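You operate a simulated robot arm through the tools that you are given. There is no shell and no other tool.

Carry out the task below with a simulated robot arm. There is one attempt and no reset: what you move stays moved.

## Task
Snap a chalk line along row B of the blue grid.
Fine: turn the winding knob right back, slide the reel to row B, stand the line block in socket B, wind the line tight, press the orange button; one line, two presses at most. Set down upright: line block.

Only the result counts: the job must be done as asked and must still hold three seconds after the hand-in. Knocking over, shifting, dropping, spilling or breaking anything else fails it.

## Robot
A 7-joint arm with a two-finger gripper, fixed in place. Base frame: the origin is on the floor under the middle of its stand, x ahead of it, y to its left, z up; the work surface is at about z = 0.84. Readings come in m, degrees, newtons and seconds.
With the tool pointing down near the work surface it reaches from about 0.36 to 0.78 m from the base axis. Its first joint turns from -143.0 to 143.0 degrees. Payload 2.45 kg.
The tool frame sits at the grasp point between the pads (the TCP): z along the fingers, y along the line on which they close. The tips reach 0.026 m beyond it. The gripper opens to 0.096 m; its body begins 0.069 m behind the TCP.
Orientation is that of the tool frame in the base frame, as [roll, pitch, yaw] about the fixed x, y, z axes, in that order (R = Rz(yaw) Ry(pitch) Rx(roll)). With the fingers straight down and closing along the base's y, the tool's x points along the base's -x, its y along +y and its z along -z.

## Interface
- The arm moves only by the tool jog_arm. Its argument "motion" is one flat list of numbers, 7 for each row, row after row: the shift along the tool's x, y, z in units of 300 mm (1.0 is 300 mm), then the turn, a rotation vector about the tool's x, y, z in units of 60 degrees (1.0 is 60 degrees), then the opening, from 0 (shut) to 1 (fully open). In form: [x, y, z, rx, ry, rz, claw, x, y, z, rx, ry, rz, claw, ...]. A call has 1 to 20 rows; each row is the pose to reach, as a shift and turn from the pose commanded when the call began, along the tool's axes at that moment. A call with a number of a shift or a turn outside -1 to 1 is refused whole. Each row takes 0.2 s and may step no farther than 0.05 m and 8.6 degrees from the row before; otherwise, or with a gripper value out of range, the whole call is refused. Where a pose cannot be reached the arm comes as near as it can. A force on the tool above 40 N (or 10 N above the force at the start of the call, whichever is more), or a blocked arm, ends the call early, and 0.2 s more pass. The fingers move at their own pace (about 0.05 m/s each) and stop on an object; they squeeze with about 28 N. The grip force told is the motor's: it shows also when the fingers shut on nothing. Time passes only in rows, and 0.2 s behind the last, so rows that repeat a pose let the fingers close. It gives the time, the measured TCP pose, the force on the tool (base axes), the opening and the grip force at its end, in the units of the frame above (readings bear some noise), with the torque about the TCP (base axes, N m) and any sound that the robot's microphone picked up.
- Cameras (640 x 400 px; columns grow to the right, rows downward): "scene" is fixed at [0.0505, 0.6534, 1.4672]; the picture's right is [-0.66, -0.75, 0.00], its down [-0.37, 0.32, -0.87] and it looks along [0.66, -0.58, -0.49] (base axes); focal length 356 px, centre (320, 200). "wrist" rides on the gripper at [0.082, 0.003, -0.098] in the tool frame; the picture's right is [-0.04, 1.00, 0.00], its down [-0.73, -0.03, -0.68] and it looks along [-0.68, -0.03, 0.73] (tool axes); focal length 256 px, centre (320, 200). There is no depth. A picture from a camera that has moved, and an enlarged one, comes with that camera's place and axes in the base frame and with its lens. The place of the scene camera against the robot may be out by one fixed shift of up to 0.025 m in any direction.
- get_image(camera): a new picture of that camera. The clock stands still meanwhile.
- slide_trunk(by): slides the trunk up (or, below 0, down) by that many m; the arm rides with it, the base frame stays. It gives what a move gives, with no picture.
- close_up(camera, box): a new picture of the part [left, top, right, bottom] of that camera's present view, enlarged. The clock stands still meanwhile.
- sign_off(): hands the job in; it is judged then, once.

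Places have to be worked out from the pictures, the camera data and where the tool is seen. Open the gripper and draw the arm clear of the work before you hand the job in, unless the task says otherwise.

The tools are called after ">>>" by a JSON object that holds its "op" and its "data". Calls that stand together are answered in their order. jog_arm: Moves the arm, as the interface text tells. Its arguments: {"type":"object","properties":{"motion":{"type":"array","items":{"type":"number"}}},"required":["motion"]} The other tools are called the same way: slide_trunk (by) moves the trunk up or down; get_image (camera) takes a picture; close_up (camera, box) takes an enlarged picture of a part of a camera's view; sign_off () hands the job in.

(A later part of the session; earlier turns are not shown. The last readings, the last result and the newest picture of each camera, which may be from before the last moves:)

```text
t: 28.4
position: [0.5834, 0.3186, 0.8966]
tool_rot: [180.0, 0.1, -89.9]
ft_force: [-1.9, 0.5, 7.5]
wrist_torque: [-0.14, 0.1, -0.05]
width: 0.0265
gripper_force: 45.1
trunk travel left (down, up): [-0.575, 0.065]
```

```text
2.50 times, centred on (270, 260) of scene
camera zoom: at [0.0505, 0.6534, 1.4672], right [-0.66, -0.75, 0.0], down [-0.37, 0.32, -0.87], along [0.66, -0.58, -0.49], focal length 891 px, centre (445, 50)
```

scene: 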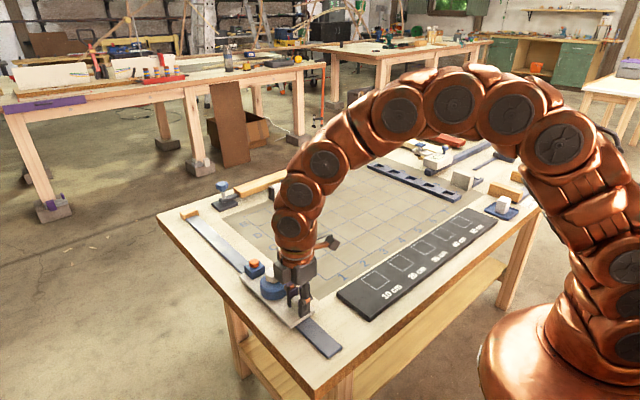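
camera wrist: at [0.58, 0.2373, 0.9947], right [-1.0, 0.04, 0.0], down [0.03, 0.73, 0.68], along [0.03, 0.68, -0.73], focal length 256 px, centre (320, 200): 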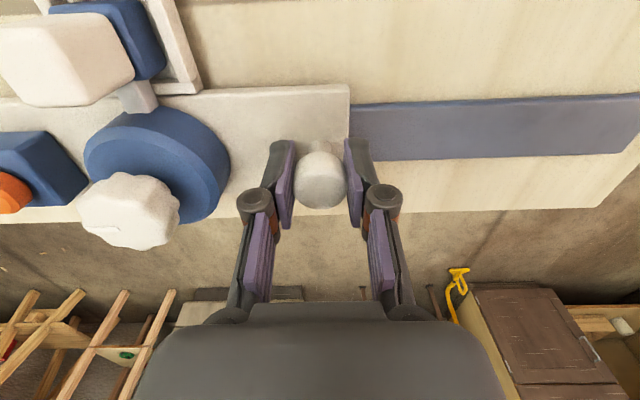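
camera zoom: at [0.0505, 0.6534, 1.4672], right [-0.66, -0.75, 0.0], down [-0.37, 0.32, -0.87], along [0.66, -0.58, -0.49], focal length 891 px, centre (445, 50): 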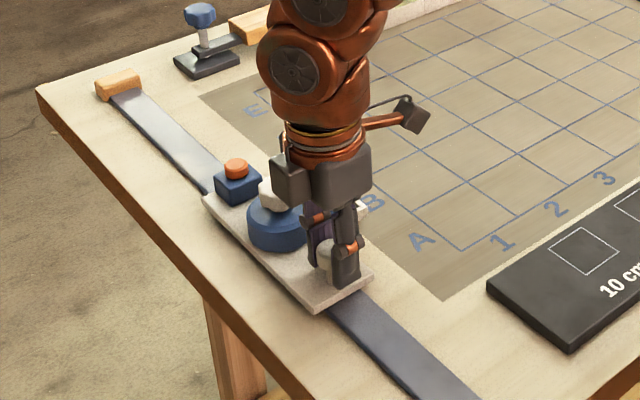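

The handle moved 161 mm in total, putting the line exit near x≈0.673. I release the handle and lift, then turn back to look at the reel against the grid.

>>> {"op": "jog_arm", "data": {"motion": [0, 0, 0, 0, 0, 0, 0.55, 0, 0, 0, 0, 0, 0, 0.55, 0, 0, -0.14, 0, 0, 0, 0.55, 0, 0, -0.28, 0, 0, 0, 0.55, 0, 0, -0.42, 0, 0, 0, 0.55, 0, 0, -0.5, 0, 0, 0.14, 0.55, 0, 0, -0.5, 0, 0, 0.28, 0.55, 0, 0, -0.5, 0, 0, 0.42, 0.55, 0, 0, -0.5, 0, 0, 0.56, 0.55, 0, 0, -0.5, 0, 0, 0.7, 0.55, 0, 0, -0.5, 0, 0, 0.84, 0.55, 0, 0, -0.5, 0, 0, 0.98, 0.55]}}

>>> {"op": "jog_arm", "data": {"motion": [0, 0, 0, 0, 0, 0.14, 0.55, 0, 0, 0, 0, 0, 0.28, 0.55, 0, 0, 0, 0, 0, 0.42, 0.55, 0, 0, 0, 0, 0, 0.52, 0.55]}}

>>> {"op": "get_image", "data": {"camera": "wrist"}}

```text
t: 31.0
position: [0.5835, 0.3206, 1.045]
tool_rot: [179.9, 0.2, -148.9]
ft_force: [-0.4, 0.1, -0.4]
wrist_torque: [0.01, 0.01, 0.01]
width: 0.0527
gripper_force: 0.0
trunk travel left (down, up): [-0.575, 0.065]
```

```text
t: 32.0
position: [0.5822, 0.3196, 1.046]
tool_rot: [179.9, 0.0, 179.9]
ft_force: [0.9, -0.3, 0.3]
wrist_torque: [0.02, 0.02, 0.01]
width: 0.0528
gripper_force: 0.0
trunk travel left (down, up): [-0.575, 0.065]
```

```text
taken
camera wrist: at [0.5019, 0.3225, 1.1442], right [0.04, 1.0, 0.0], down [0.73, -0.03, 0.68], along [0.68, -0.03, -0.73], focal length 256 px, centre (320, 200)
```

wrist: 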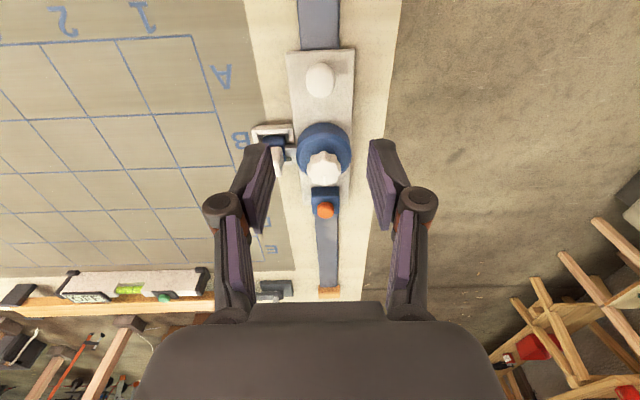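

The cradle now stands beside the letter B. I zoom in to compare the reel's line exit with the row B grid lines.

>>> {"op": "close_up", "data": {"camera": "wrist", "box": [90, 20, 370, 220]}}

```text
2.00 times, centred on (230, 120) of wrist
camera zoom: at [0.5019, 0.3225, 1.1442], right [0.04, 1.0, 0.0], down [0.73, -0.03, 0.68], along [0.68, -0.03, -0.73], focal length 512 px, centre (500, 360)
```

zoom: 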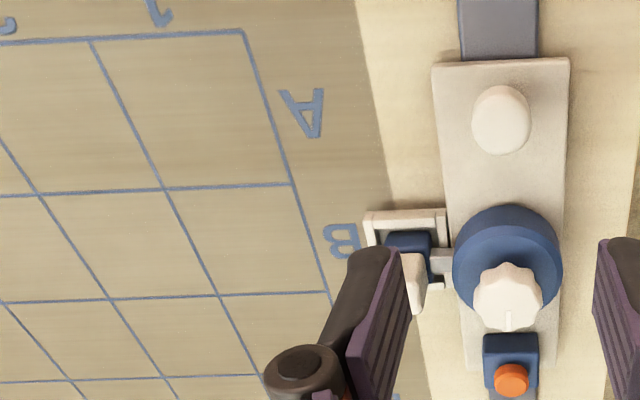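

The row B lines read x≈0.632 and 0.712 (centre 0.672), and the reel's line exit is at x≈0.671–0.673, so the reel is on row B. Before picking up the block I check socket B and the reach there with an empty hand, moving over in stages.

>>> {"op": "jog_arm", "data": {"motion": [0, -0.133, 0, 0, 0, 0.14, 0.55, 0, -0.267, 0, 0, 0, 0.28, 0.55, 0, -0.4, 0, 0, 0, 0.42, 0.55, 0, -0.533, 0, 0, 0, 0.56, 0.55, 0, -0.667, 0, 0, 0, 0.7, 0.55, 0, -0.8, 0, 0, 0, 0.84, 0.55, 0, -0.933, 0, 0, 0, 0.98, 0.55]}}

>>> {"op": "get_image", "data": {"camera": "wrist"}}

```text
t: 33.6
position: [0.5831, 0.0401, 1.0464]
tool_rot: [179.9, -0.1, 121.2]
ft_force: [-0.2, 0.1, -0.1]
wrist_torque: [-0.04, 0.0, 0.0]
width: 0.0526
gripper_force: 0.0
trunk travel left (down, up): [-0.575, 0.065]
```

```text
taken
camera wrist: at [0.544, 0.1112, 1.1453], right [0.88, 0.48, 0.0], down [0.35, -0.64, 0.68], along [0.33, -0.59, -0.73], focal length 256 px, centre (320, 200)
```

wrist: 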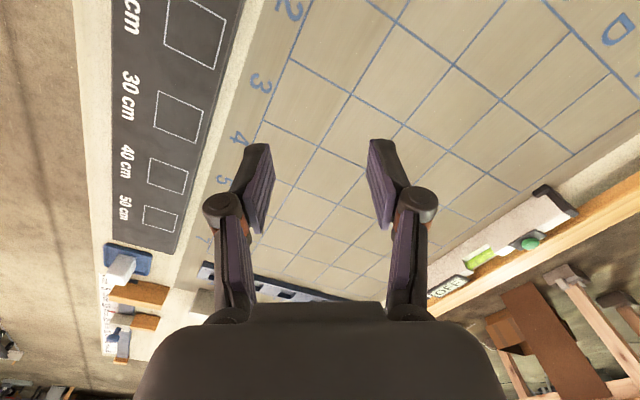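

I continue to the right side, finishing the turn to yaw 90.

>>> {"op": "jog_arm", "data": {"motion": [-0.127, -0.056, 0, 0, 0, 0.075, 0.55, -0.254, -0.113, 0, 0, 0, 0.15, 0.55, -0.381, -0.169, 0, 0, 0, 0.225, 0.55, -0.509, -0.226, 0, 0, 0, 0.3, 0.55, -0.636, -0.282, 0, 0, 0, 0.375, 0.55, -0.763, -0.339, 0, 0, 0, 0.45, 0.55, -0.89, -0.395, 0, 0, 0, 0.52, 0.55]}}

>>> {"op": "get_image", "data": {"camera": "wrist"}}

```text
t: 35.2
position: [0.6191, -0.2503, 1.0445]
tool_rot: [179.8, -0.1, 89.8]
ft_force: [0.6, 0.9, 0.6]
wrist_torque: [-0.05, -0.02, 0.02]
width: 0.0528
gripper_force: 0.0
trunk travel left (down, up): [-0.575, 0.065]
```

```text
taken
camera wrist: at [0.6238, -0.1684, 1.1432], right [1.0, -0.04, 0.0], down [-0.03, -0.73, 0.68], along [-0.03, -0.68, -0.74], focal length 256 px, centre (320, 200)
```

wrist: 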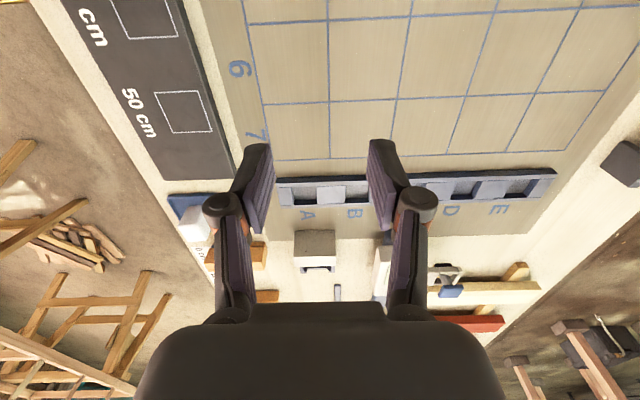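

>>> {"op": "close_up", "data": {"camera": "wrist", "box": [230, 80, 570, 290]}}

```text
1.88 times, centred on (400, 185) of wrist
camera zoom: at [0.6238, -0.1684, 1.1432], right [1.0, -0.04, 0.0], down [-0.03, -0.73, 0.68], along [-0.03, -0.68, -0.74], focal length 482 px, centre (169, 228)
```

zoom: 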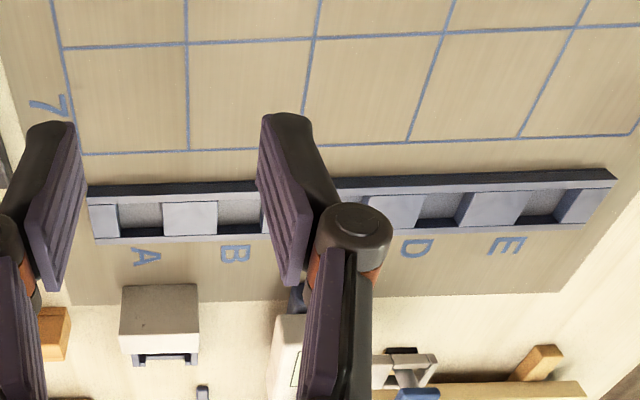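

The sockets line up with the row centres; socket B is near (0.667, -0.42). I move closer over it with the fingers opened wide to see it between them.

>>> {"op": "jog_arm", "data": {"motion": [-0.12, 0.057, 0, 0, 0, 0, 1, -0.24, 0.113, 0, 0, 0, 0, 1, -0.367, 0.17, 0, 0, 0, 0, 1, -0.367, 0.17, 0, 0, 0, 0, 1]}}

>>> {"op": "get_image", "data": {"camera": "wrist"}}

>>> {"op": "close_up", "data": {"camera": "wrist", "box": [200, 20, 460, 180]}}

```text
t: 36.2
position: [0.6575, -0.3491, 1.037]
tool_rot: [179.9, -0.2, 90.2]
ft_force: [-0.6, -0.3, -1.1]
wrist_torque: [0.02, -0.03, 0.02]
width: 0.0959
gripper_force: 0.0
out of reach, approached as far as the arm can: row 3, 4
trunk travel left (down, up): [-0.575, 0.065]
```

```text
taken
camera wrist: at [0.6617, -0.2667, 1.1357], right [1.0, -0.04, 0.0], down [-0.03, -0.74, 0.68], along [-0.03, -0.68, -0.74], focal length 256 px, centre (320, 200)
```

wrist: 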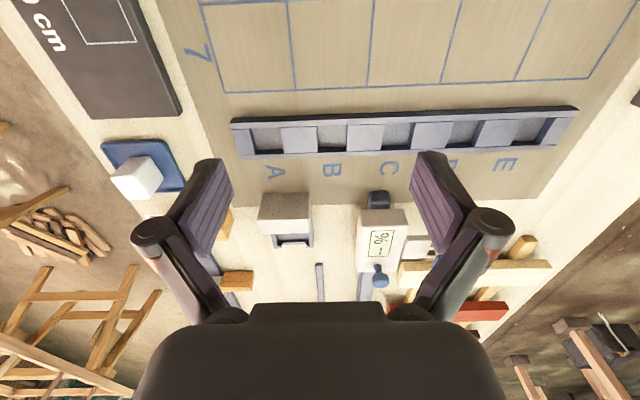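

```text
2.46 times, centred on (330, 100) of wrist
camera zoom: at [0.6617, -0.2667, 1.1357], right [1.0, -0.04, 0.0], down [-0.03, -0.74, 0.68], along [-0.03, -0.68, -0.74], focal length 630 px, centre (295, 446)
```

zoom: 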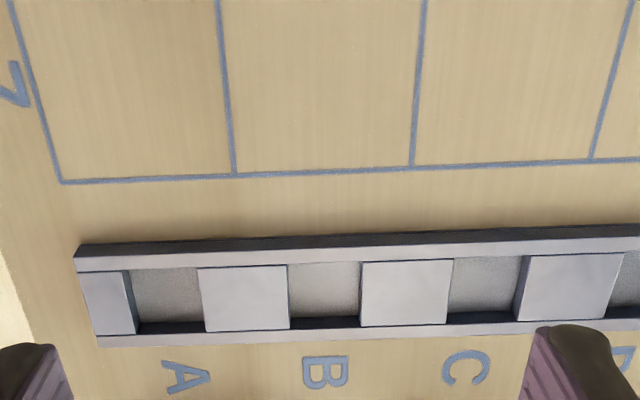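

Socket B is clearly seen; the arm is at its reach limit here at this height (0.745 m). I raise the trunk by its spare 6 cm, to test the reach lower down near the socket.

>>> {"op": "slide_trunk", "data": {"by": 0.06}}

```text
t: 37.2
position: [0.6576, -0.3495, 1.0966]
tool_rot: [179.9, -0.2, 90.1]
ft_force: [0.6, 1.1, -0.2]
wrist_torque: [-0.03, -0.01, 0.02]
width: 0.0959
gripper_force: 0.0
trunk travel left (down, up): [-0.635, 0.005]
```

Now I lower to about z = 0.97 and then reach out towards socket B to see how far the tool-down reach goes.

>>> {"op": "jog_arm", "data": {"motion": [0, 0, 0.14, 0, 0, 0, 1, 0, 0, 0.28, 0, 0, 0, 1, 0, 0, 0.42, 0, 0, 0, 1, -0.12, 0.017, 0.42, 0, 0, 0, 1, -0.235, 0.035, 0.42, 0, 0, 0, 1, -0.235, 0.035, 0.42, 0, 0, 0, 1]}}

>>> {"op": "get_image", "data": {"camera": "wrist"}}

>>> {"op": "get_image", "data": {"camera": "scene"}}

```text
t: 38.6
position: [0.6652, -0.4075, 0.9718]
tool_rot: [179.9, -0.1, 90.0]
ft_force: [-0.1, 0.3, -0.5]
wrist_torque: [-0.03, 0.0, 0.0]
width: 0.0959
gripper_force: 0.0
out of reach, approached as far as the arm can: row 5, 6
trunk travel left (down, up): [-0.635, 0.005]
```

```text
taken
camera wrist: at [0.6679, -0.3253, 1.0699], right [1.0, -0.04, 0.0], down [-0.03, -0.74, 0.68], along [-0.03, -0.68, -0.74], focal length 256 px, centre (320, 200)
```

wrist: 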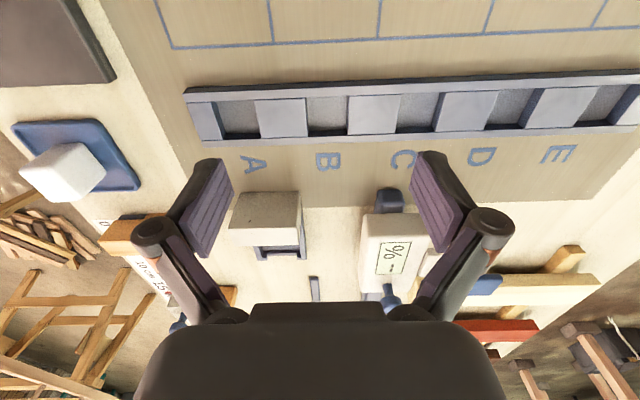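

```text
taken
```

scene: 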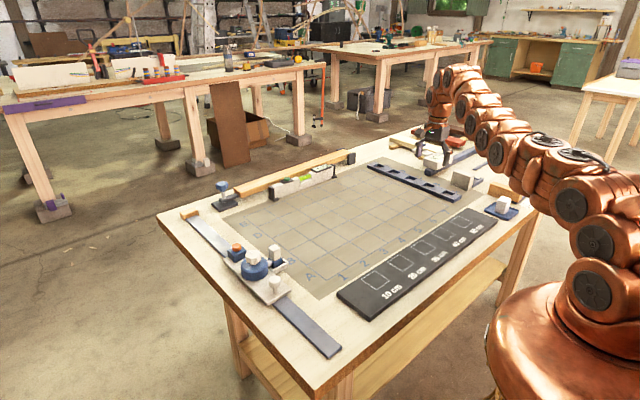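

Tool-down reach here is 0.78 m and socket B at about (0.670, -0.421) is 0.79 m out, so I need a tilt. I test a 15° tilt with the fingertips pointing out toward -y at this height.

>>> {"op": "jog_arm", "data": {"motion": [0, 0, 0, 0, -0.125, 0, 1, 0, 0, 0, 0, -0.25, 0, 1, -0.02, 0.008, 0, 0, -0.25, 0, 1]}}

>>> {"op": "get_image", "data": {"camera": "wrist"}}

```text
t: 39.4
position: [0.6684, -0.4113, 0.9705]
tool_rot: [-180.0, 14.8, 90.1]
ft_force: [1.5, 1.5, -1.2]
wrist_torque: [-0.12, 0.06, 0.01]
width: 0.096
gripper_force: 0.0
trunk travel left (down, up): [-0.635, 0.005]
```

```text
taken
camera wrist: at [0.6722, -0.3066, 1.0449], right [1.0, -0.04, 0.01], down [-0.03, -0.53, 0.84], along [-0.03, -0.84, -0.53], focal length 256 px, centre (320, 200)
```

wrist: 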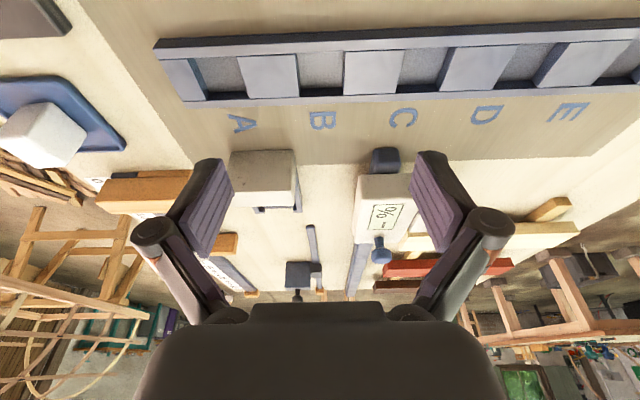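

With the 15° tilt the arm has room. I check it can go 2 cm further out at this height, as margin for placing.

>>> {"op": "jog_arm", "data": {"motion": [-0.032, 0, 0.0085, 0, 0, 0, 1, -0.064, 0, 0.017, 0, 0, 0, 1]}}

>>> {"op": "close_up", "data": {"camera": "wrist", "box": [140, 0, 460, 140]}}

```text
t: 40.0
position: [0.6675, -0.4327, 0.9711]
tool_rot: [-180.0, 14.9, 90.0]
ft_force: [-0.7, 0.5, -0.6]
wrist_torque: [-0.02, -0.02, 0.0]
width: 0.096
gripper_force: 0.0
trunk travel left (down, up): [-0.635, 0.005]
```

```text
2.00 times, centred on (300, 70) of wrist
camera zoom: at [0.6719, -0.3282, 1.0449], right [1.0, -0.04, 0.01], down [-0.03, -0.54, 0.84], along [-0.03, -0.84, -0.54], focal length 512 px, centre (360, 460)
```

zoom: 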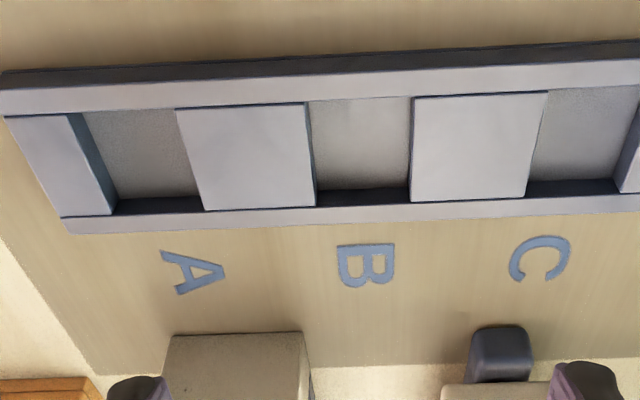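

Reach is fine. From this view socket B's pocket spans x 0.653–0.688, y -0.404 to -0.440 (centre ≈ (0.670, -0.422)), floor ≈ 0.8475, rim ≈ 0.858. I go back for the block, keeping this same 15° tilt.

>>> {"op": "jog_arm", "data": {"motion": [0.125, 0, -0.048, 0, 0, 0, 1, 0.25, 0, -0.096, 0, 0, 0, 1, 0.375, 0, -0.144, 0, 0, 0, 1, 0.5, 0, -0.191, 0, 0, 0, 1, 0.625, 0, -0.239, 0, 0, 0, 1, 0.75, 0, -0.287, 0, 0, 0, 1, 0.877, 0, -0.335, 0, 0, 0, 1]}}

>>> {"op": "jog_arm", "data": {"motion": [0.125, 0, -0.033, 0, 0, 0, 1, 0.25, 0, -0.066, 0, 0, 0, 1, 0.375, 0, -0.099, 0, 0, 0, 1, 0.5, 0, -0.132, 0, 0, 0, 1, 0.625, 0, -0.165, 0, 0, 0, 1, 0.75, 0, -0.198, 0, 0, 0, 1, 0.877, 0, -0.231, 0, 0, 0, 1]}}

>>> {"op": "get_image", "data": {"camera": "wrist"}}

```text
t: 41.6
position: [0.6696, -0.1551, 1.0016]
tool_rot: [-179.9, 14.8, 89.9]
ft_force: [0.0, -0.6, 0.2]
wrist_torque: [0.04, 0.05, 0.01]
width: 0.0958
gripper_force: 0.1
trunk travel left (down, up): [-0.635, 0.005]
```

```text
t: 43.2
position: [0.6675, 0.1187, 0.9972]
tool_rot: [179.9, 14.8, 89.9]
ft_force: [-0.4, 0.0, 0.3]
wrist_torque: [0.05, 0.0, 0.03]
width: 0.0961
gripper_force: 0.0
trunk travel left (down, up): [-0.635, 0.005]
```

```text
taken
camera wrist: at [0.6711, 0.2241, 1.0716], right [1.0, -0.04, 0.01], down [-0.03, -0.54, 0.84], along [-0.03, -0.84, -0.54], focal length 256 px, centre (320, 200)
```

wrist: 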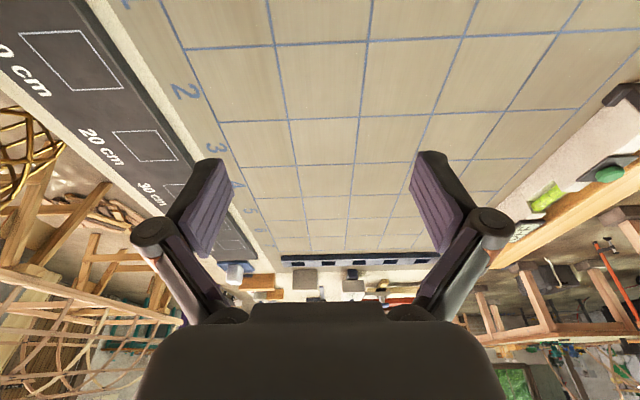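

I move past the block so that the camera can look down at it and the cradle.

>>> {"op": "jog_arm", "data": {"motion": [0.116, 0, -0.058, 0, 0, 0, 1, 0.232, 0, -0.116, 0, 0, 0, 1, 0.348, 0, -0.174, 0, 0, 0, 1, 0.464, 0, -0.232, 0, 0, 0, 1, 0.578, 0, -0.29, 0, 0, 0, 1]}}

>>> {"op": "get_image", "data": {"camera": "wrist"}}

>>> {"op": "close_up", "data": {"camera": "wrist", "box": [220, 20, 420, 180]}}

```text
t: 44.4
position: [0.6615, 0.308, 1.0375]
tool_rot: [-180.0, 14.9, 90.2]
ft_force: [0.0, 0.0, 0.4]
wrist_torque: [-0.06, -0.05, 0.0]
width: 0.0959
gripper_force: 0.0
trunk travel left (down, up): [-0.635, 0.005]
```

```text
taken
camera wrist: at [0.6651, 0.4134, 1.1121], right [1.0, -0.04, 0.01], down [-0.03, -0.53, 0.84], along [-0.03, -0.84, -0.54], focal length 256 px, centre (320, 200)
```

wrist: 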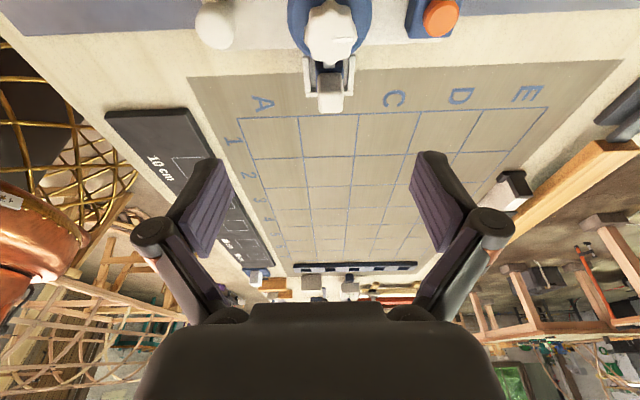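

```text
2.50 times, centred on (320, 100) of wrist
camera zoom: at [0.6651, 0.4134, 1.1121], right [1.0, -0.04, 0.01], down [-0.03, -0.53, 0.84], along [-0.03, -0.84, -0.54], focal length 640 px, centre (320, 450)
```

zoom: 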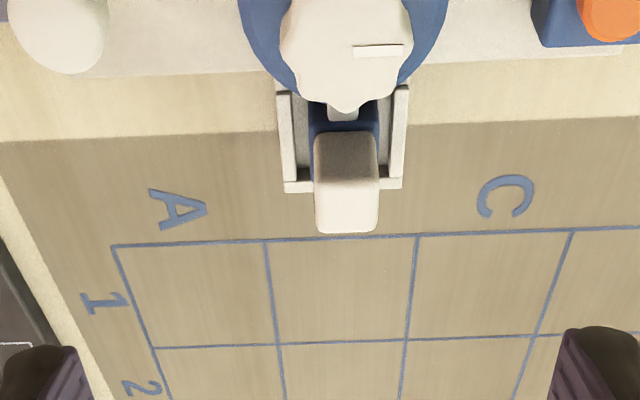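

The block's white grip is about 23 mm wide at x≈0.670, y≈0.261, top near z = 0.91, in a U-shaped cradle open to the top. I approach along the tilted tool axis, stopping partway to check.

>>> {"op": "jog_arm", "data": {"motion": [-0.032, 0.028, 0.12, 0, 0, 0, 0.65, -0.032, 0.028, 0.24, 0, 0, 0, 0.65, -0.032, 0.028, 0.35, 0, 0, 0, 0.65]}}

>>> {"op": "get_image", "data": {"camera": "wrist"}}

>>> {"op": "close_up", "data": {"camera": "scene", "box": [200, 180, 360, 320]}}

```text
t: 45.2
position: [0.6739, 0.2749, 0.9383]
tool_rot: [180.0, 14.8, 90.0]
ft_force: [-0.1, -0.8, 0.1]
wrist_torque: [0.0, 0.02, 0.0]
width: 0.0623
gripper_force: 0.1
trunk travel left (down, up): [-0.635, 0.005]
```

```text
taken
camera wrist: at [0.6787, 0.3786, 1.0133], right [1.0, -0.04, 0.01], down [-0.03, -0.54, 0.84], along [-0.03, -0.84, -0.54], focal length 256 px, centre (320, 200)
```

wrist: 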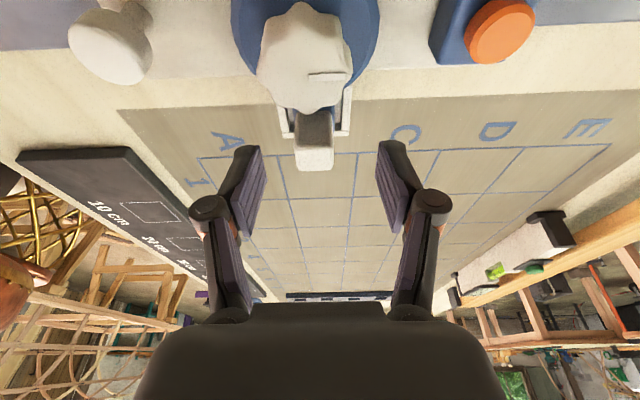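

```text
2.86 times, centred on (280, 250) of scene
camera zoom: at [0.0505, 0.6534, 1.4672], right [-0.66, -0.75, 0.0], down [-0.37, 0.32, -0.87], along [0.66, -0.58, -0.49], focal length 1018 px, centre (434, 57)
```

zoom: 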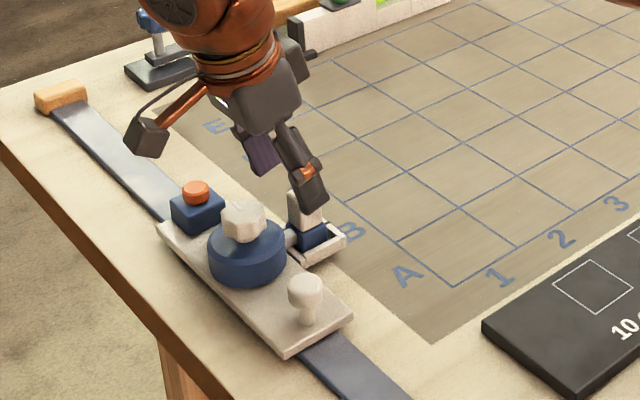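

The block top sits at (0.6717, 0.2613), about 3 mm off the finger mid-plane. I correct that and go the rest of the way down around the white grip.

>>> {"op": "jog_arm", "data": {"motion": [-0.01, -0.01, 0.05, 0, 0, 0, 0.65, -0.01, -0.01, 0.1, 0, 0, 0, 0.65, -0.01, -0.01, 0.142, 0, 0, 0, 0.65]}}

>>> {"op": "get_image", "data": {"camera": "wrist"}}

>>> {"op": "close_up", "data": {"camera": "scene", "box": [220, 200, 340, 310]}}

```text
t: 46.0
position: [0.6717, 0.2581, 0.8989]
tool_rot: [-180.0, 14.8, 90.0]
ft_force: [-0.4, 0.2, 0.2]
wrist_torque: [0.02, -0.03, 0.02]
width: 0.0626
gripper_force: 0.0
trunk travel left (down, up): [-0.635, 0.005]
```

```text
taken
camera wrist: at [0.6755, 0.3642, 0.9729], right [1.0, -0.04, 0.01], down [-0.03, -0.54, 0.84], along [-0.03, -0.84, -0.54], focal length 256 px, centre (320, 200)
```

wrist: 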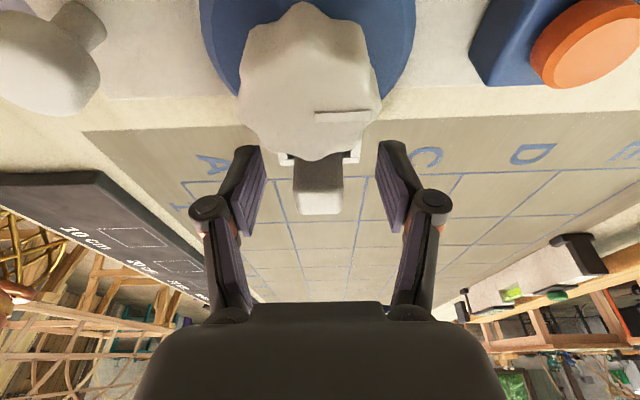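

```text
3.64 times, centred on (280, 255) of scene
camera zoom: at [0.0505, 0.6534, 1.4672], right [-0.66, -0.75, 0.0], down [-0.37, 0.32, -0.87], along [0.66, -0.58, -0.49], focal length 1296 px, centre (466, 0)
```

zoom: 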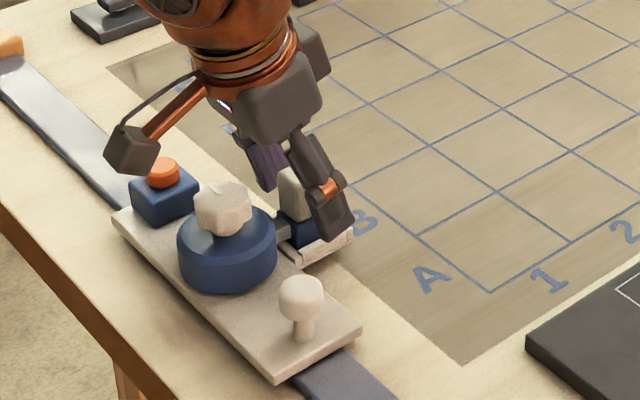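

The white grip is centred between the pads. I close on it.

>>> {"op": "jog_arm", "data": {"motion": [0, 0, 0, 0, 0, 0, 0, 0, 0, 0, 0, 0, 0, 0, 0, 0, 0, 0, 0, 0, 0, 0, 0, 0, 0, 0, 0, 0]}}

>>> {"op": "get_image", "data": {"camera": "wrist"}}

```text
t: 47.0
position: [0.6717, 0.2593, 0.8983]
tool_rot: [180.0, 14.9, 90.0]
ft_force: [0.2, -0.3, 0.4]
wrist_torque: [0.03, 0.0, 0.02]
width: 0.0271
gripper_force: 28.4
trunk travel left (down, up): [-0.635, 0.005]
```

```text
taken
camera wrist: at [0.6755, 0.3643, 0.9733], right [1.0, -0.04, 0.01], down [-0.03, -0.54, 0.84], along [-0.03, -0.84, -0.54], focal length 256 px, centre (320, 200)
```

wrist: 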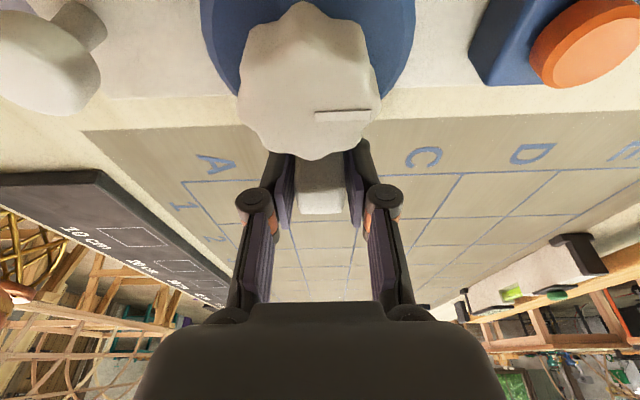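

Held at 27 mm. I lift straight up 5 cm slowly and watch the force for line drag.

>>> {"op": "jog_arm", "data": {"motion": [-0.0085, 0, -0.032, 0, 0, 0, 0, -0.017, 0, -0.064, 0, 0, 0, 0, -0.0255, 0, -0.097, 0, 0, 0, 0, -0.034, 0, -0.129, 0, 0, 0, 0, -0.0425, 0, -0.161, 0, 0, 0, 0]}}

>>> {"op": "get_image", "data": {"camera": "wrist"}}

>>> {"op": "close_up", "data": {"camera": "scene", "box": [220, 180, 340, 290]}}

```text
t: 48.2
position: [0.6723, 0.2582, 0.9505]
tool_rot: [-179.9, 14.8, 90.0]
ft_force: [0.2, 1.3, -0.2]
wrist_torque: [0.05, 0.0, 0.01]
width: 0.0267
gripper_force: 28.2
trunk travel left (down, up): [-0.635, 0.005]
```

```text
taken
camera wrist: at [0.6763, 0.3634, 1.0248], right [1.0, -0.04, 0.01], down [-0.03, -0.54, 0.84], along [-0.03, -0.84, -0.54], focal length 256 px, centre (320, 200)
```

wrist: 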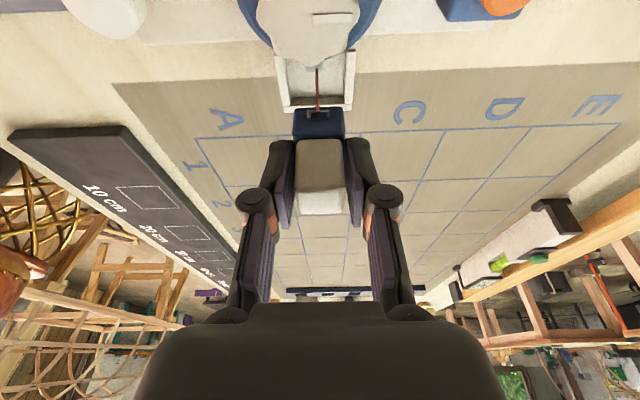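

```text
3.64 times, centred on (280, 235) of scene
camera zoom: at [0.0505, 0.6534, 1.4672], right [-0.66, -0.75, 0.0], down [-0.37, 0.32, -0.87], along [0.66, -0.58, -0.49], focal length 1296 px, centre (466, 73)
```

zoom: 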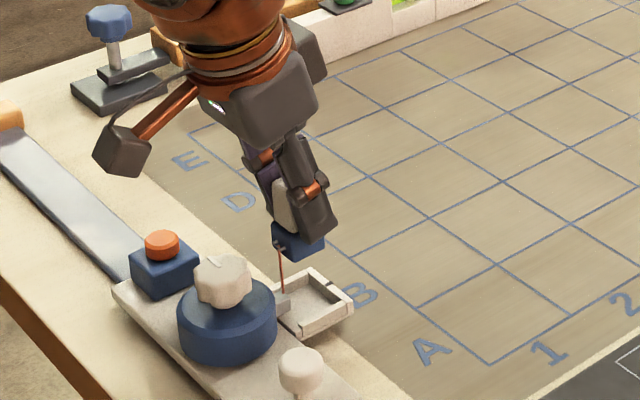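

The red line pays out freely (about 1.3 N drag), confirming the knob is wound back. I carry the block level along row B towards the socket.

>>> {"op": "jog_arm", "data": {"motion": [-0.114, 0, 0.026, 0, 0, 0, 0, -0.228, 0, 0.052, 0, 0, 0, 0, -0.342, 0, 0.077, 0, 0, 0, 0, -0.456, 0, 0.103, 0, 0, 0, 0, -0.569, 0, 0.129, 0, 0, 0, 0, -0.683, 0, 0.155, 0, 0, 0, 0, -0.797, 0, 0.18, 0, 0, 0, 0, -0.911, 0, 0.206, 0, 0, 0, 0]}}

>>> {"op": "get_image", "data": {"camera": "scene"}}

```text
t: 50.0
position: [0.6744, -0.0184, 0.9597]
tool_rot: [-179.9, 14.9, 90.0]
ft_force: [0.5, 0.0, -1.0]
wrist_torque: [-0.01, -0.01, -0.01]
width: 0.027
gripper_force: 27.7
trunk travel left (down, up): [-0.635, 0.005]
```

```text
taken
```

scene: 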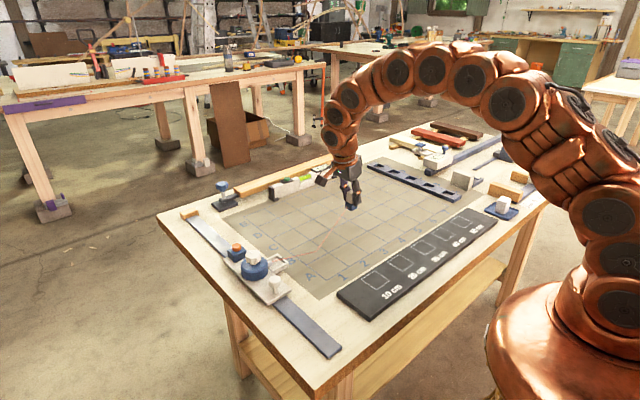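

The block travels well and the reel stayed put. I continue towards the socket strip.

>>> {"op": "jog_arm", "data": {"motion": [-0.114, 0, 0.03, 0, 0, 0, 0, -0.228, 0, 0.06, 0, 0, 0, 0, -0.342, 0, 0.09, 0, 0, 0, 0, -0.456, 0, 0.12, 0, 0, 0, 0, -0.569, 0, 0.15, 0, 0, 0, 0, -0.683, 0, 0.18, 0, 0, 0, 0, -0.797, 0, 0.21, 0, 0, 0, 0, -0.911, 0, 0.236, 0, 0, 0, 0]}}

>>> {"op": "get_image", "data": {"camera": "wrist"}}

```text
t: 51.8
position: [0.6726, -0.3022, 0.9614]
tool_rot: [179.9, 14.9, 89.9]
ft_force: [0.5, 0.7, -1.4]
wrist_torque: [-0.04, 0.02, 0.01]
width: 0.0274
gripper_force: 28.4
trunk travel left (down, up): [-0.635, 0.005]
```

```text
taken
camera wrist: at [0.6755, -0.1976, 1.0361], right [1.0, -0.04, 0.01], down [-0.03, -0.53, 0.84], along [-0.03, -0.84, -0.54], focal length 256 px, centre (320, 200)
```

wrist: 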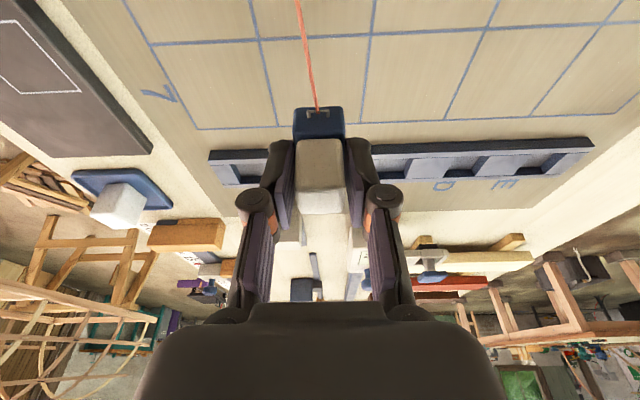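

The line trails straight back along row B. I move the last 12 cm so the block is above socket B, still well clear of it.

>>> {"op": "jog_arm", "data": {"motion": [-0.098, -0.002, 0.026, 0, 0, 0, 0, -0.196, -0.004, 0.052, 0, 0, 0, 0, -0.294, -0.006, 0.078, 0, 0, 0, 0, -0.392, -0.007, 0.1034, 0, 0, 0, 0]}}

>>> {"op": "get_image", "data": {"camera": "wrist"}}

>>> {"op": "close_up", "data": {"camera": "wrist", "box": [200, 0, 440, 150]}}

>>> {"op": "close_up", "data": {"camera": "scene", "box": [360, 120, 520, 230]}}

```text
t: 52.8
position: [0.6725, -0.4275, 0.9631]
tool_rot: [179.8, 14.9, 90.0]
ft_force: [0.3, 0.2, -0.3]
wrist_torque: [-0.02, -0.03, -0.01]
width: 0.0268
gripper_force: 28.4
trunk travel left (down, up): [-0.635, 0.005]
```

```text
taken
camera wrist: at [0.6766, -0.3217, 1.0367], right [1.0, -0.04, 0.01], down [-0.03, -0.53, 0.84], along [-0.03, -0.84, -0.53], focal length 256 px, centre (320, 200)
```

wrist: 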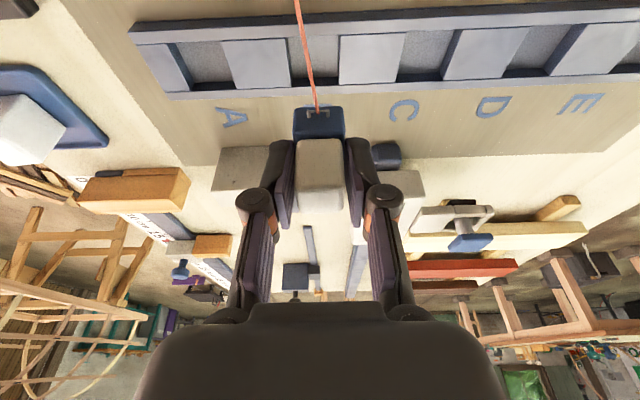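

```text
2.67 times, centred on (320, 75) of wrist
camera zoom: at [0.6766, -0.3217, 1.0367], right [1.0, -0.04, 0.01], down [-0.03, -0.53, 0.84], along [-0.03, -0.84, -0.53], focal length 683 px, centre (320, 533)
```

zoom: 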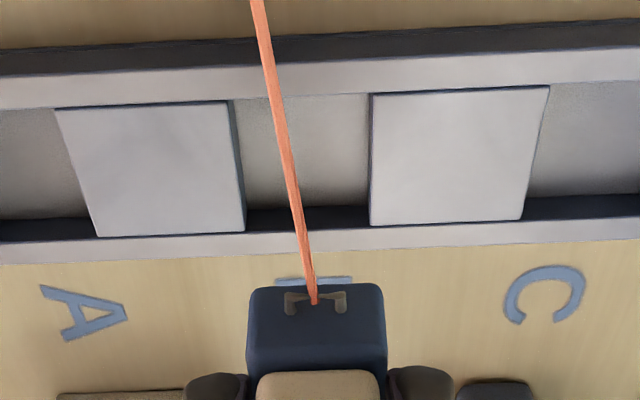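

```text
3.64 times, centred on (440, 175) of scene
camera zoom: at [0.0505, 0.6534, 1.4672], right [-0.66, -0.75, 0.0], down [-0.37, 0.32, -0.87], along [0.66, -0.58, -0.49], focal length 1296 px, centre (-116, 291)
```

zoom: 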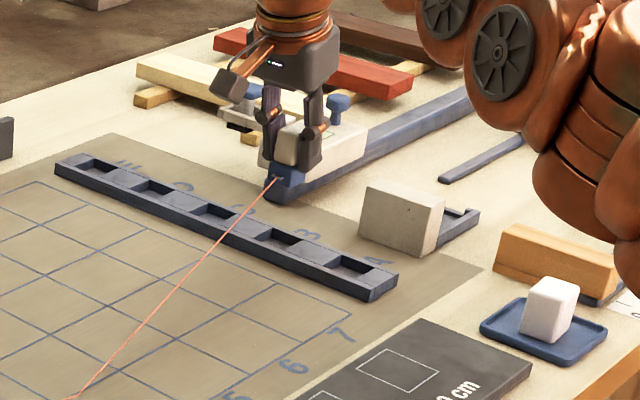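

From this view the block sits at x≈0.6735 and the pocket centre at (0.670, -0.423), so I shift -3.6 mm in x and +1 mm in y while lowering to just above the rim, then check.

>>> {"op": "jog_arm", "data": {"motion": [0.016, -0.012, 0.057, 0, 0, 0, 0, 0.033, -0.012, 0.113, 0, 0, 0, 0, 0.0487, -0.012, 0.17, 0, 0, 0, 0, 0.0487, -0.012, 0.17, 0, 0, 0, 0]}}

>>> {"op": "close_up", "data": {"camera": "wrist", "box": [200, 40, 440, 190]}}

>>> {"op": "close_up", "data": {"camera": "scene", "box": [360, 120, 480, 210]}}

```text
t: 53.8
position: [0.6653, -0.4274, 0.9083]
tool_rot: [180.0, 14.8, 90.0]
ft_force: [1.7, 0.0, -0.8]
wrist_torque: [0.02, 0.01, 0.0]
width: 0.027
gripper_force: 27.4
trunk travel left (down, up): [-0.635, 0.005]
```

```text
2.67 times, centred on (320, 115) of wrist
camera zoom: at [0.6694, -0.3217, 0.9822], right [1.0, -0.04, 0.01], down [-0.03, -0.54, 0.84], along [-0.03, -0.84, -0.54], focal length 683 px, centre (320, 427)
```

zoom: 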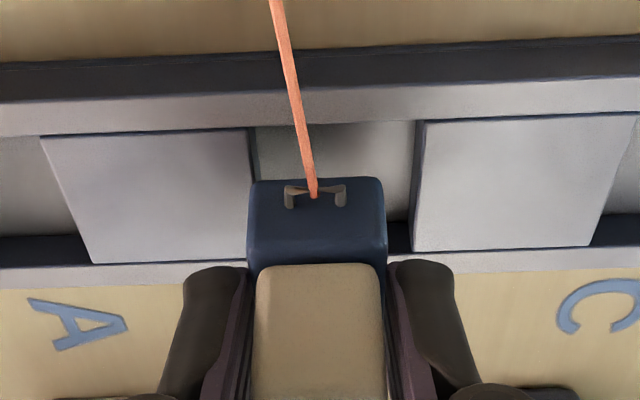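

```text
4.44 times, centred on (420, 165) of scene
camera zoom: at [0.0505, 0.6534, 1.4672], right [-0.66, -0.75, 0.0], down [-0.37, 0.32, -0.87], along [0.66, -0.58, -0.49], focal length 1584 px, centre (-124, 356)
```

zoom: 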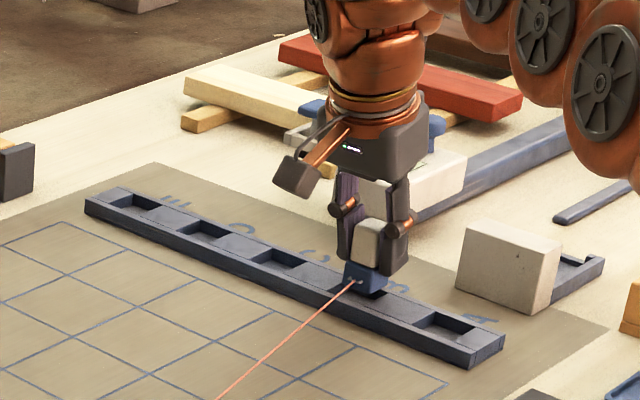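

The block is now at x≈0.666 while the pocket centre is 0.670 (y centre -0.422). I shift +4 mm in x and +2 mm in y at this height and verify again.

>>> {"op": "jog_arm", "data": {"motion": [0.0058, 0.0133, -0.0015, 0, 0, 0, 0, 0.0058, 0.0133, -0.0015, 0, 0, 0, 0, 0.0058, 0.0133, -0.0015, 0, 0, 0, 0]}}

>>> {"op": "close_up", "data": {"camera": "wrist", "box": [200, 40, 440, 190]}}

```text
t: 54.6
position: [0.671, -0.4245, 0.9074]
tool_rot: [180.0, 14.8, 90.0]
ft_force: [0.9, -0.6, -1.3]
wrist_torque: [0.01, 0.02, 0.03]
width: 0.027
gripper_force: 27.6
trunk travel left (down, up): [-0.635, 0.005]
```

```text
2.67 times, centred on (320, 115) of wrist
camera zoom: at [0.6747, -0.3194, 0.9827], right [1.0, -0.04, 0.01], down [-0.03, -0.54, 0.84], along [-0.03, -0.84, -0.54], focal length 683 px, centre (320, 427)
```

zoom: 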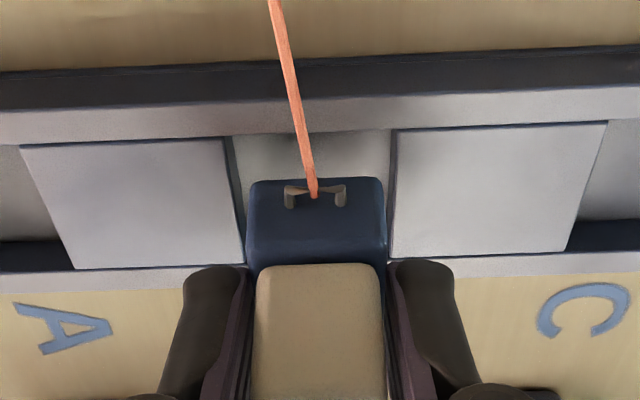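

The block is now within about 1 mm of the pocket centre in x and y. I lower it gently into the socket.

>>> {"op": "jog_arm", "data": {"motion": [0.0041, -0.003, 0.0153, 0, 0, 0, 0, 0.0082, -0.003, 0.0306, 0, 0, 0, 0, 0.0122, -0.003, 0.0459, 0, 0, 0, 0, 0.0163, -0.003, 0.0612, 0, 0, 0, 0]}}

>>> {"op": "close_up", "data": {"camera": "wrist", "box": [200, 40, 440, 190]}}

>>> {"op": "close_up", "data": {"camera": "scene", "box": [360, 120, 480, 210]}}

```text
t: 55.6
position: [0.6704, -0.4212, 0.8898]
tool_rot: [180.0, 14.8, 90.0]
ft_force: [0.1, -0.6, -0.5]
wrist_torque: [-0.02, 0.01, 0.04]
width: 0.027
gripper_force: 28.1
trunk travel left (down, up): [-0.635, 0.005]
```

```text
2.67 times, centred on (320, 115) of wrist
camera zoom: at [0.6744, -0.3174, 0.9639], right [1.0, -0.04, 0.01], down [-0.03, -0.54, 0.84], along [-0.03, -0.84, -0.54], focal length 683 px, centre (320, 427)
```

zoom: 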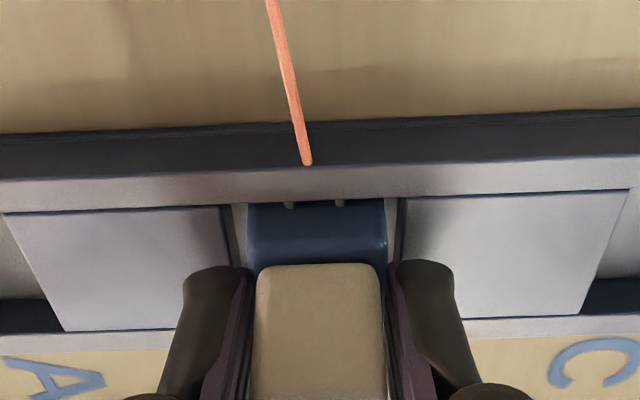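

```text
4.44 times, centred on (420, 165) of scene
camera zoom: at [0.0505, 0.6534, 1.4672], right [-0.66, -0.75, 0.0], down [-0.37, 0.32, -0.87], along [0.66, -0.58, -0.49], focal length 1584 px, centre (-124, 356)
```

zoom: 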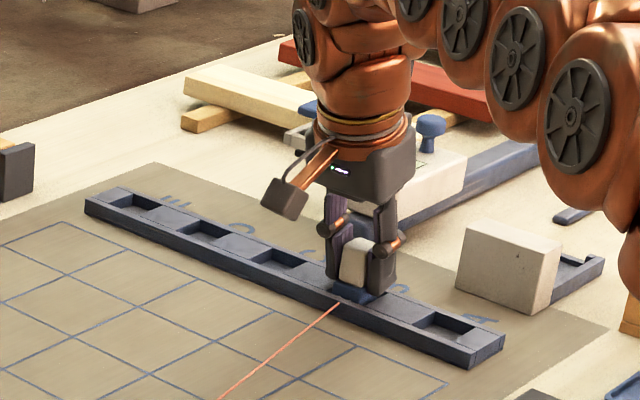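

The base has entered the pocket with no contact force. I lower in small steps until it touches the floor.

>>> {"op": "jog_arm", "data": {"motion": [0.0009, 0, 0.0032, 0, 0, 0, 0, 0.0017, 0, 0.0065, 0, 0, 0, 0, 0.0017, 0, 0.0065, 0, 0, 0, 0]}}

```text
t: 56.4
position: [0.6716, -0.4223, 0.8889]
tool_rot: [179.8, 14.9, 90.0]
ft_force: [0.7, 0.1, 11.1]
wrist_torque: [0.08, 0.01, 0.01]
width: 0.0271
gripper_force: 27.7
trunk travel left (down, up): [-0.635, 0.005]
```

Contact at 11 N with the block's base on the socket floor. I open the fingers moderately and look.

>>> {"op": "jog_arm", "data": {"motion": [0, 0, 0, 0, 0, 0, 0.45, 0, 0, 0, 0, 0, 0, 0.6, 0, 0, 0, 0, 0, 0, 0.6]}}

>>> {"op": "close_up", "data": {"camera": "wrist", "box": [200, 40, 440, 190]}}

>>> {"op": "close_up", "data": {"camera": "scene", "box": [360, 120, 480, 210]}}

```text
t: 57.2
position: [0.6708, -0.4231, 0.8872]
tool_rot: [-180.0, 14.8, 89.9]
ft_force: [0.0, -0.1, 0.7]
wrist_torque: [0.03, 0.02, -0.01]
width: 0.0577
gripper_force: 0.2
trunk travel left (down, up): [-0.635, 0.005]
```

```text
2.67 times, centred on (320, 115) of wrist
camera zoom: at [0.6744, -0.3174, 0.9617], right [1.0, -0.04, 0.01], down [-0.03, -0.54, 0.84], along [-0.03, -0.84, -0.54], focal length 683 px, centre (320, 427)
```

zoom: 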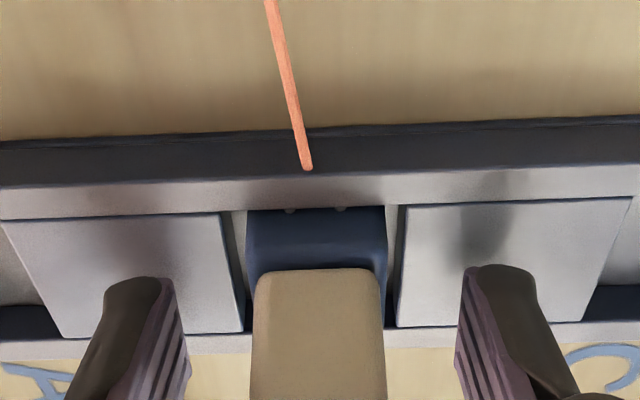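

```text
4.44 times, centred on (420, 165) of scene
camera zoom: at [0.0505, 0.6534, 1.4672], right [-0.66, -0.75, 0.0], down [-0.37, 0.32, -0.87], along [0.66, -0.58, -0.49], focal length 1584 px, centre (-124, 356)
```

zoom: 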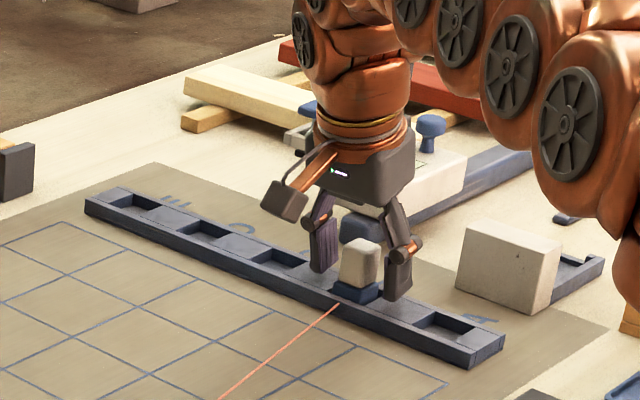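

The block stands upright in socket B. I withdraw along the tool axis, clear of it.

>>> {"op": "jog_arm", "data": {"motion": [0, 0, -0.08, 0, 0, 0, 0.6, 0, 0, -0.2, 0, 0, 0, 0.6, 0, 0, -0.35, 0, 0, 0, 0.6]}}

>>> {"op": "get_image", "data": {"camera": "wrist"}}

>>> {"op": "get_image", "data": {"camera": "scene"}}

```text
t: 58.0
position: [0.6689, -0.3934, 0.9865]
tool_rot: [-179.9, 14.8, 89.9]
ft_force: [0.6, 0.3, 0.2]
wrist_torque: [0.0, 0.01, 0.02]
width: 0.0575
gripper_force: 0.0
trunk travel left (down, up): [-0.635, 0.005]
```

```text
taken
camera wrist: at [0.6734, -0.2896, 1.0615], right [1.0, -0.04, 0.01], down [-0.03, -0.54, 0.84], along [-0.03, -0.84, -0.54], focal length 256 px, centre (320, 200)
```

wrist: 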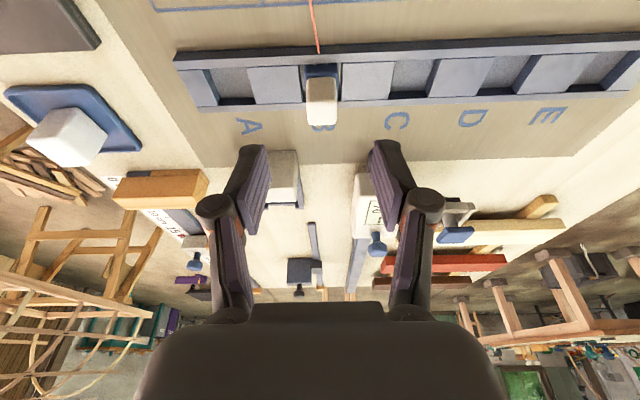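

```text
taken
```

scene: 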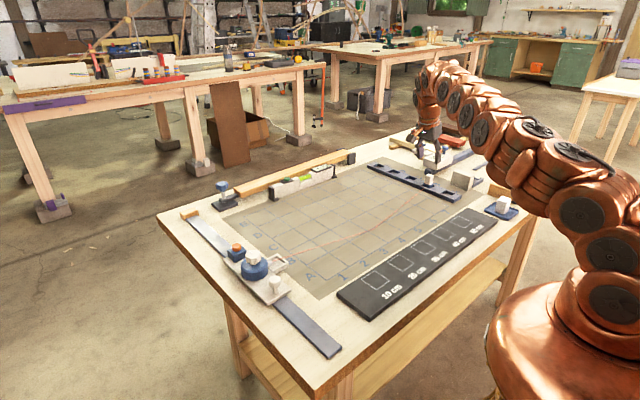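

The line now hangs slack from the reel to the block in socket B. I go back toward the reel, bringing the tool back to vertical.

>>> {"op": "jog_arm", "data": {"motion": [0.123, 0, -0.057, 0, 0.035, 0, 0.6, 0.246, 0, -0.115, 0, 0.071, 0, 0.6, 0.369, 0, -0.172, 0, 0.106, 0, 0.6, 0.491, 0, -0.229, 0, 0.141, 0, 0.6, 0.614, 0, -0.286, 0, 0.177, 0, 0.6, 0.737, 0, -0.344, 0, 0.212, 0, 0.6, 0.86, 0, -0.401, 0, 0.247, 0, 0.6]}}

>>> {"op": "jog_arm", "data": {"motion": [0.13, 0, 0, 0, 0, 0, 0.6, 0.26, 0, 0, 0, 0, 0, 0.6, 0.39, 0, 0, 0, 0, 0, 0.6, 0.52, 0, 0, 0, 0, 0, 0.6, 0.65, 0, 0, 0, 0, 0, 0.6, 0.78, 0, 0, 0, 0, 0, 0.6, 0.91, 0, 0, 0, 0, 0, 0.6]}}

```text
t: 59.6
position: [0.67, -0.1168, 1.0383]
tool_rot: [179.9, 0.0, 89.9]
ft_force: [0.6, 0.5, -0.4]
wrist_torque: [-0.01, 0.0, 0.01]
width: 0.0575
gripper_force: 0.0
trunk travel left (down, up): [-0.635, 0.005]
```

```text
t: 61.2
position: [0.6704, 0.1583, 1.0371]
tool_rot: [-180.0, -0.1, 90.0]
ft_force: [0.5, -0.2, 0.6]
wrist_torque: [0.01, -0.01, 0.02]
width: 0.0574
gripper_force: 0.1
trunk travel left (down, up): [-0.635, 0.005]
```

I move above the knob while turning the hand counter-clockwise in the air to gain stroke for winding clockwise.

>>> {"op": "jog_arm", "data": {"motion": [0.09, 0, 0, 0, 0, -0.14, 0.55, 0.18, 0, 0, 0, 0, -0.28, 0.55, 0.27, 0, 0, 0, 0, -0.42, 0.55, 0.36, 0, 0, 0, 0, -0.56, 0.55, 0.45, 0, 0, 0, 0, -0.7, 0.55, 0.54, 0.005, 0, 0, 0, -0.84, 0.55, 0.54, 0.005, 0, 0, 0, -0.98, 0.55]}}

>>> {"op": "jog_arm", "data": {"motion": [0, 0, 0, 0, 0, -0.14, 0.55, 0, 0, 0, 0, 0, -0.28, 0.55, 0, 0, 0, 0, 0, -0.42, 0.55, 0, 0, 0, 0, 0, -0.52, 0.55]}}

>>> {"op": "get_image", "data": {"camera": "wrist"}}

>>> {"op": "close_up", "data": {"camera": "wrist", "box": [200, 0, 440, 160]}}

```text
t: 62.8
position: [0.6726, 0.3197, 1.04]
tool_rot: [180.0, 0.2, 149.0]
ft_force: [-0.3, 0.2, 0.0]
wrist_torque: [-0.02, 0.04, -0.01]
width: 0.0529
gripper_force: 0.1
trunk travel left (down, up): [-0.635, 0.005]
```

```text
t: 63.8
position: [0.6718, 0.3195, 1.0404]
tool_rot: [-180.0, 0.1, -180.0]
ft_force: [0.4, 0.5, 0.3]
wrist_torque: [-0.01, 0.01, 0.01]
width: 0.0528
gripper_force: 0.1
trunk travel left (down, up): [-0.635, 0.005]
```

```text
taken
camera wrist: at [0.5907, 0.3233, 1.1378], right [0.04, 1.0, 0.0], down [0.73, -0.03, 0.68], along [0.68, -0.03, -0.73], focal length 256 px, centre (320, 200)
```

wrist: 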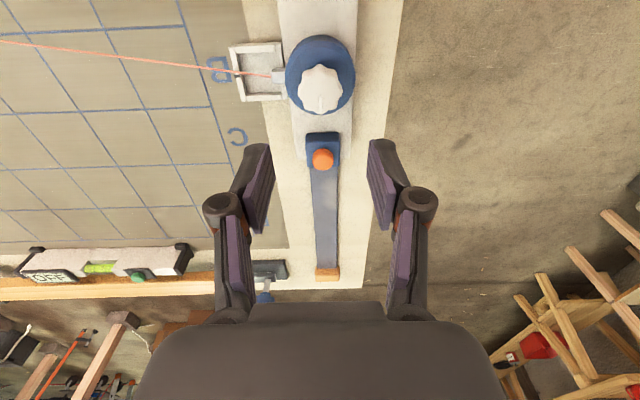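

```text
2.50 times, centred on (320, 80) of wrist
camera zoom: at [0.5907, 0.3233, 1.1378], right [0.04, 1.0, 0.0], down [0.73, -0.03, 0.68], along [0.68, -0.03, -0.73], focal length 640 px, centre (320, 500)
```

zoom: 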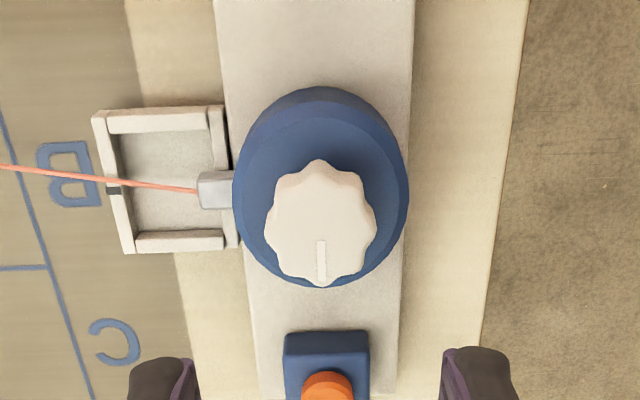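

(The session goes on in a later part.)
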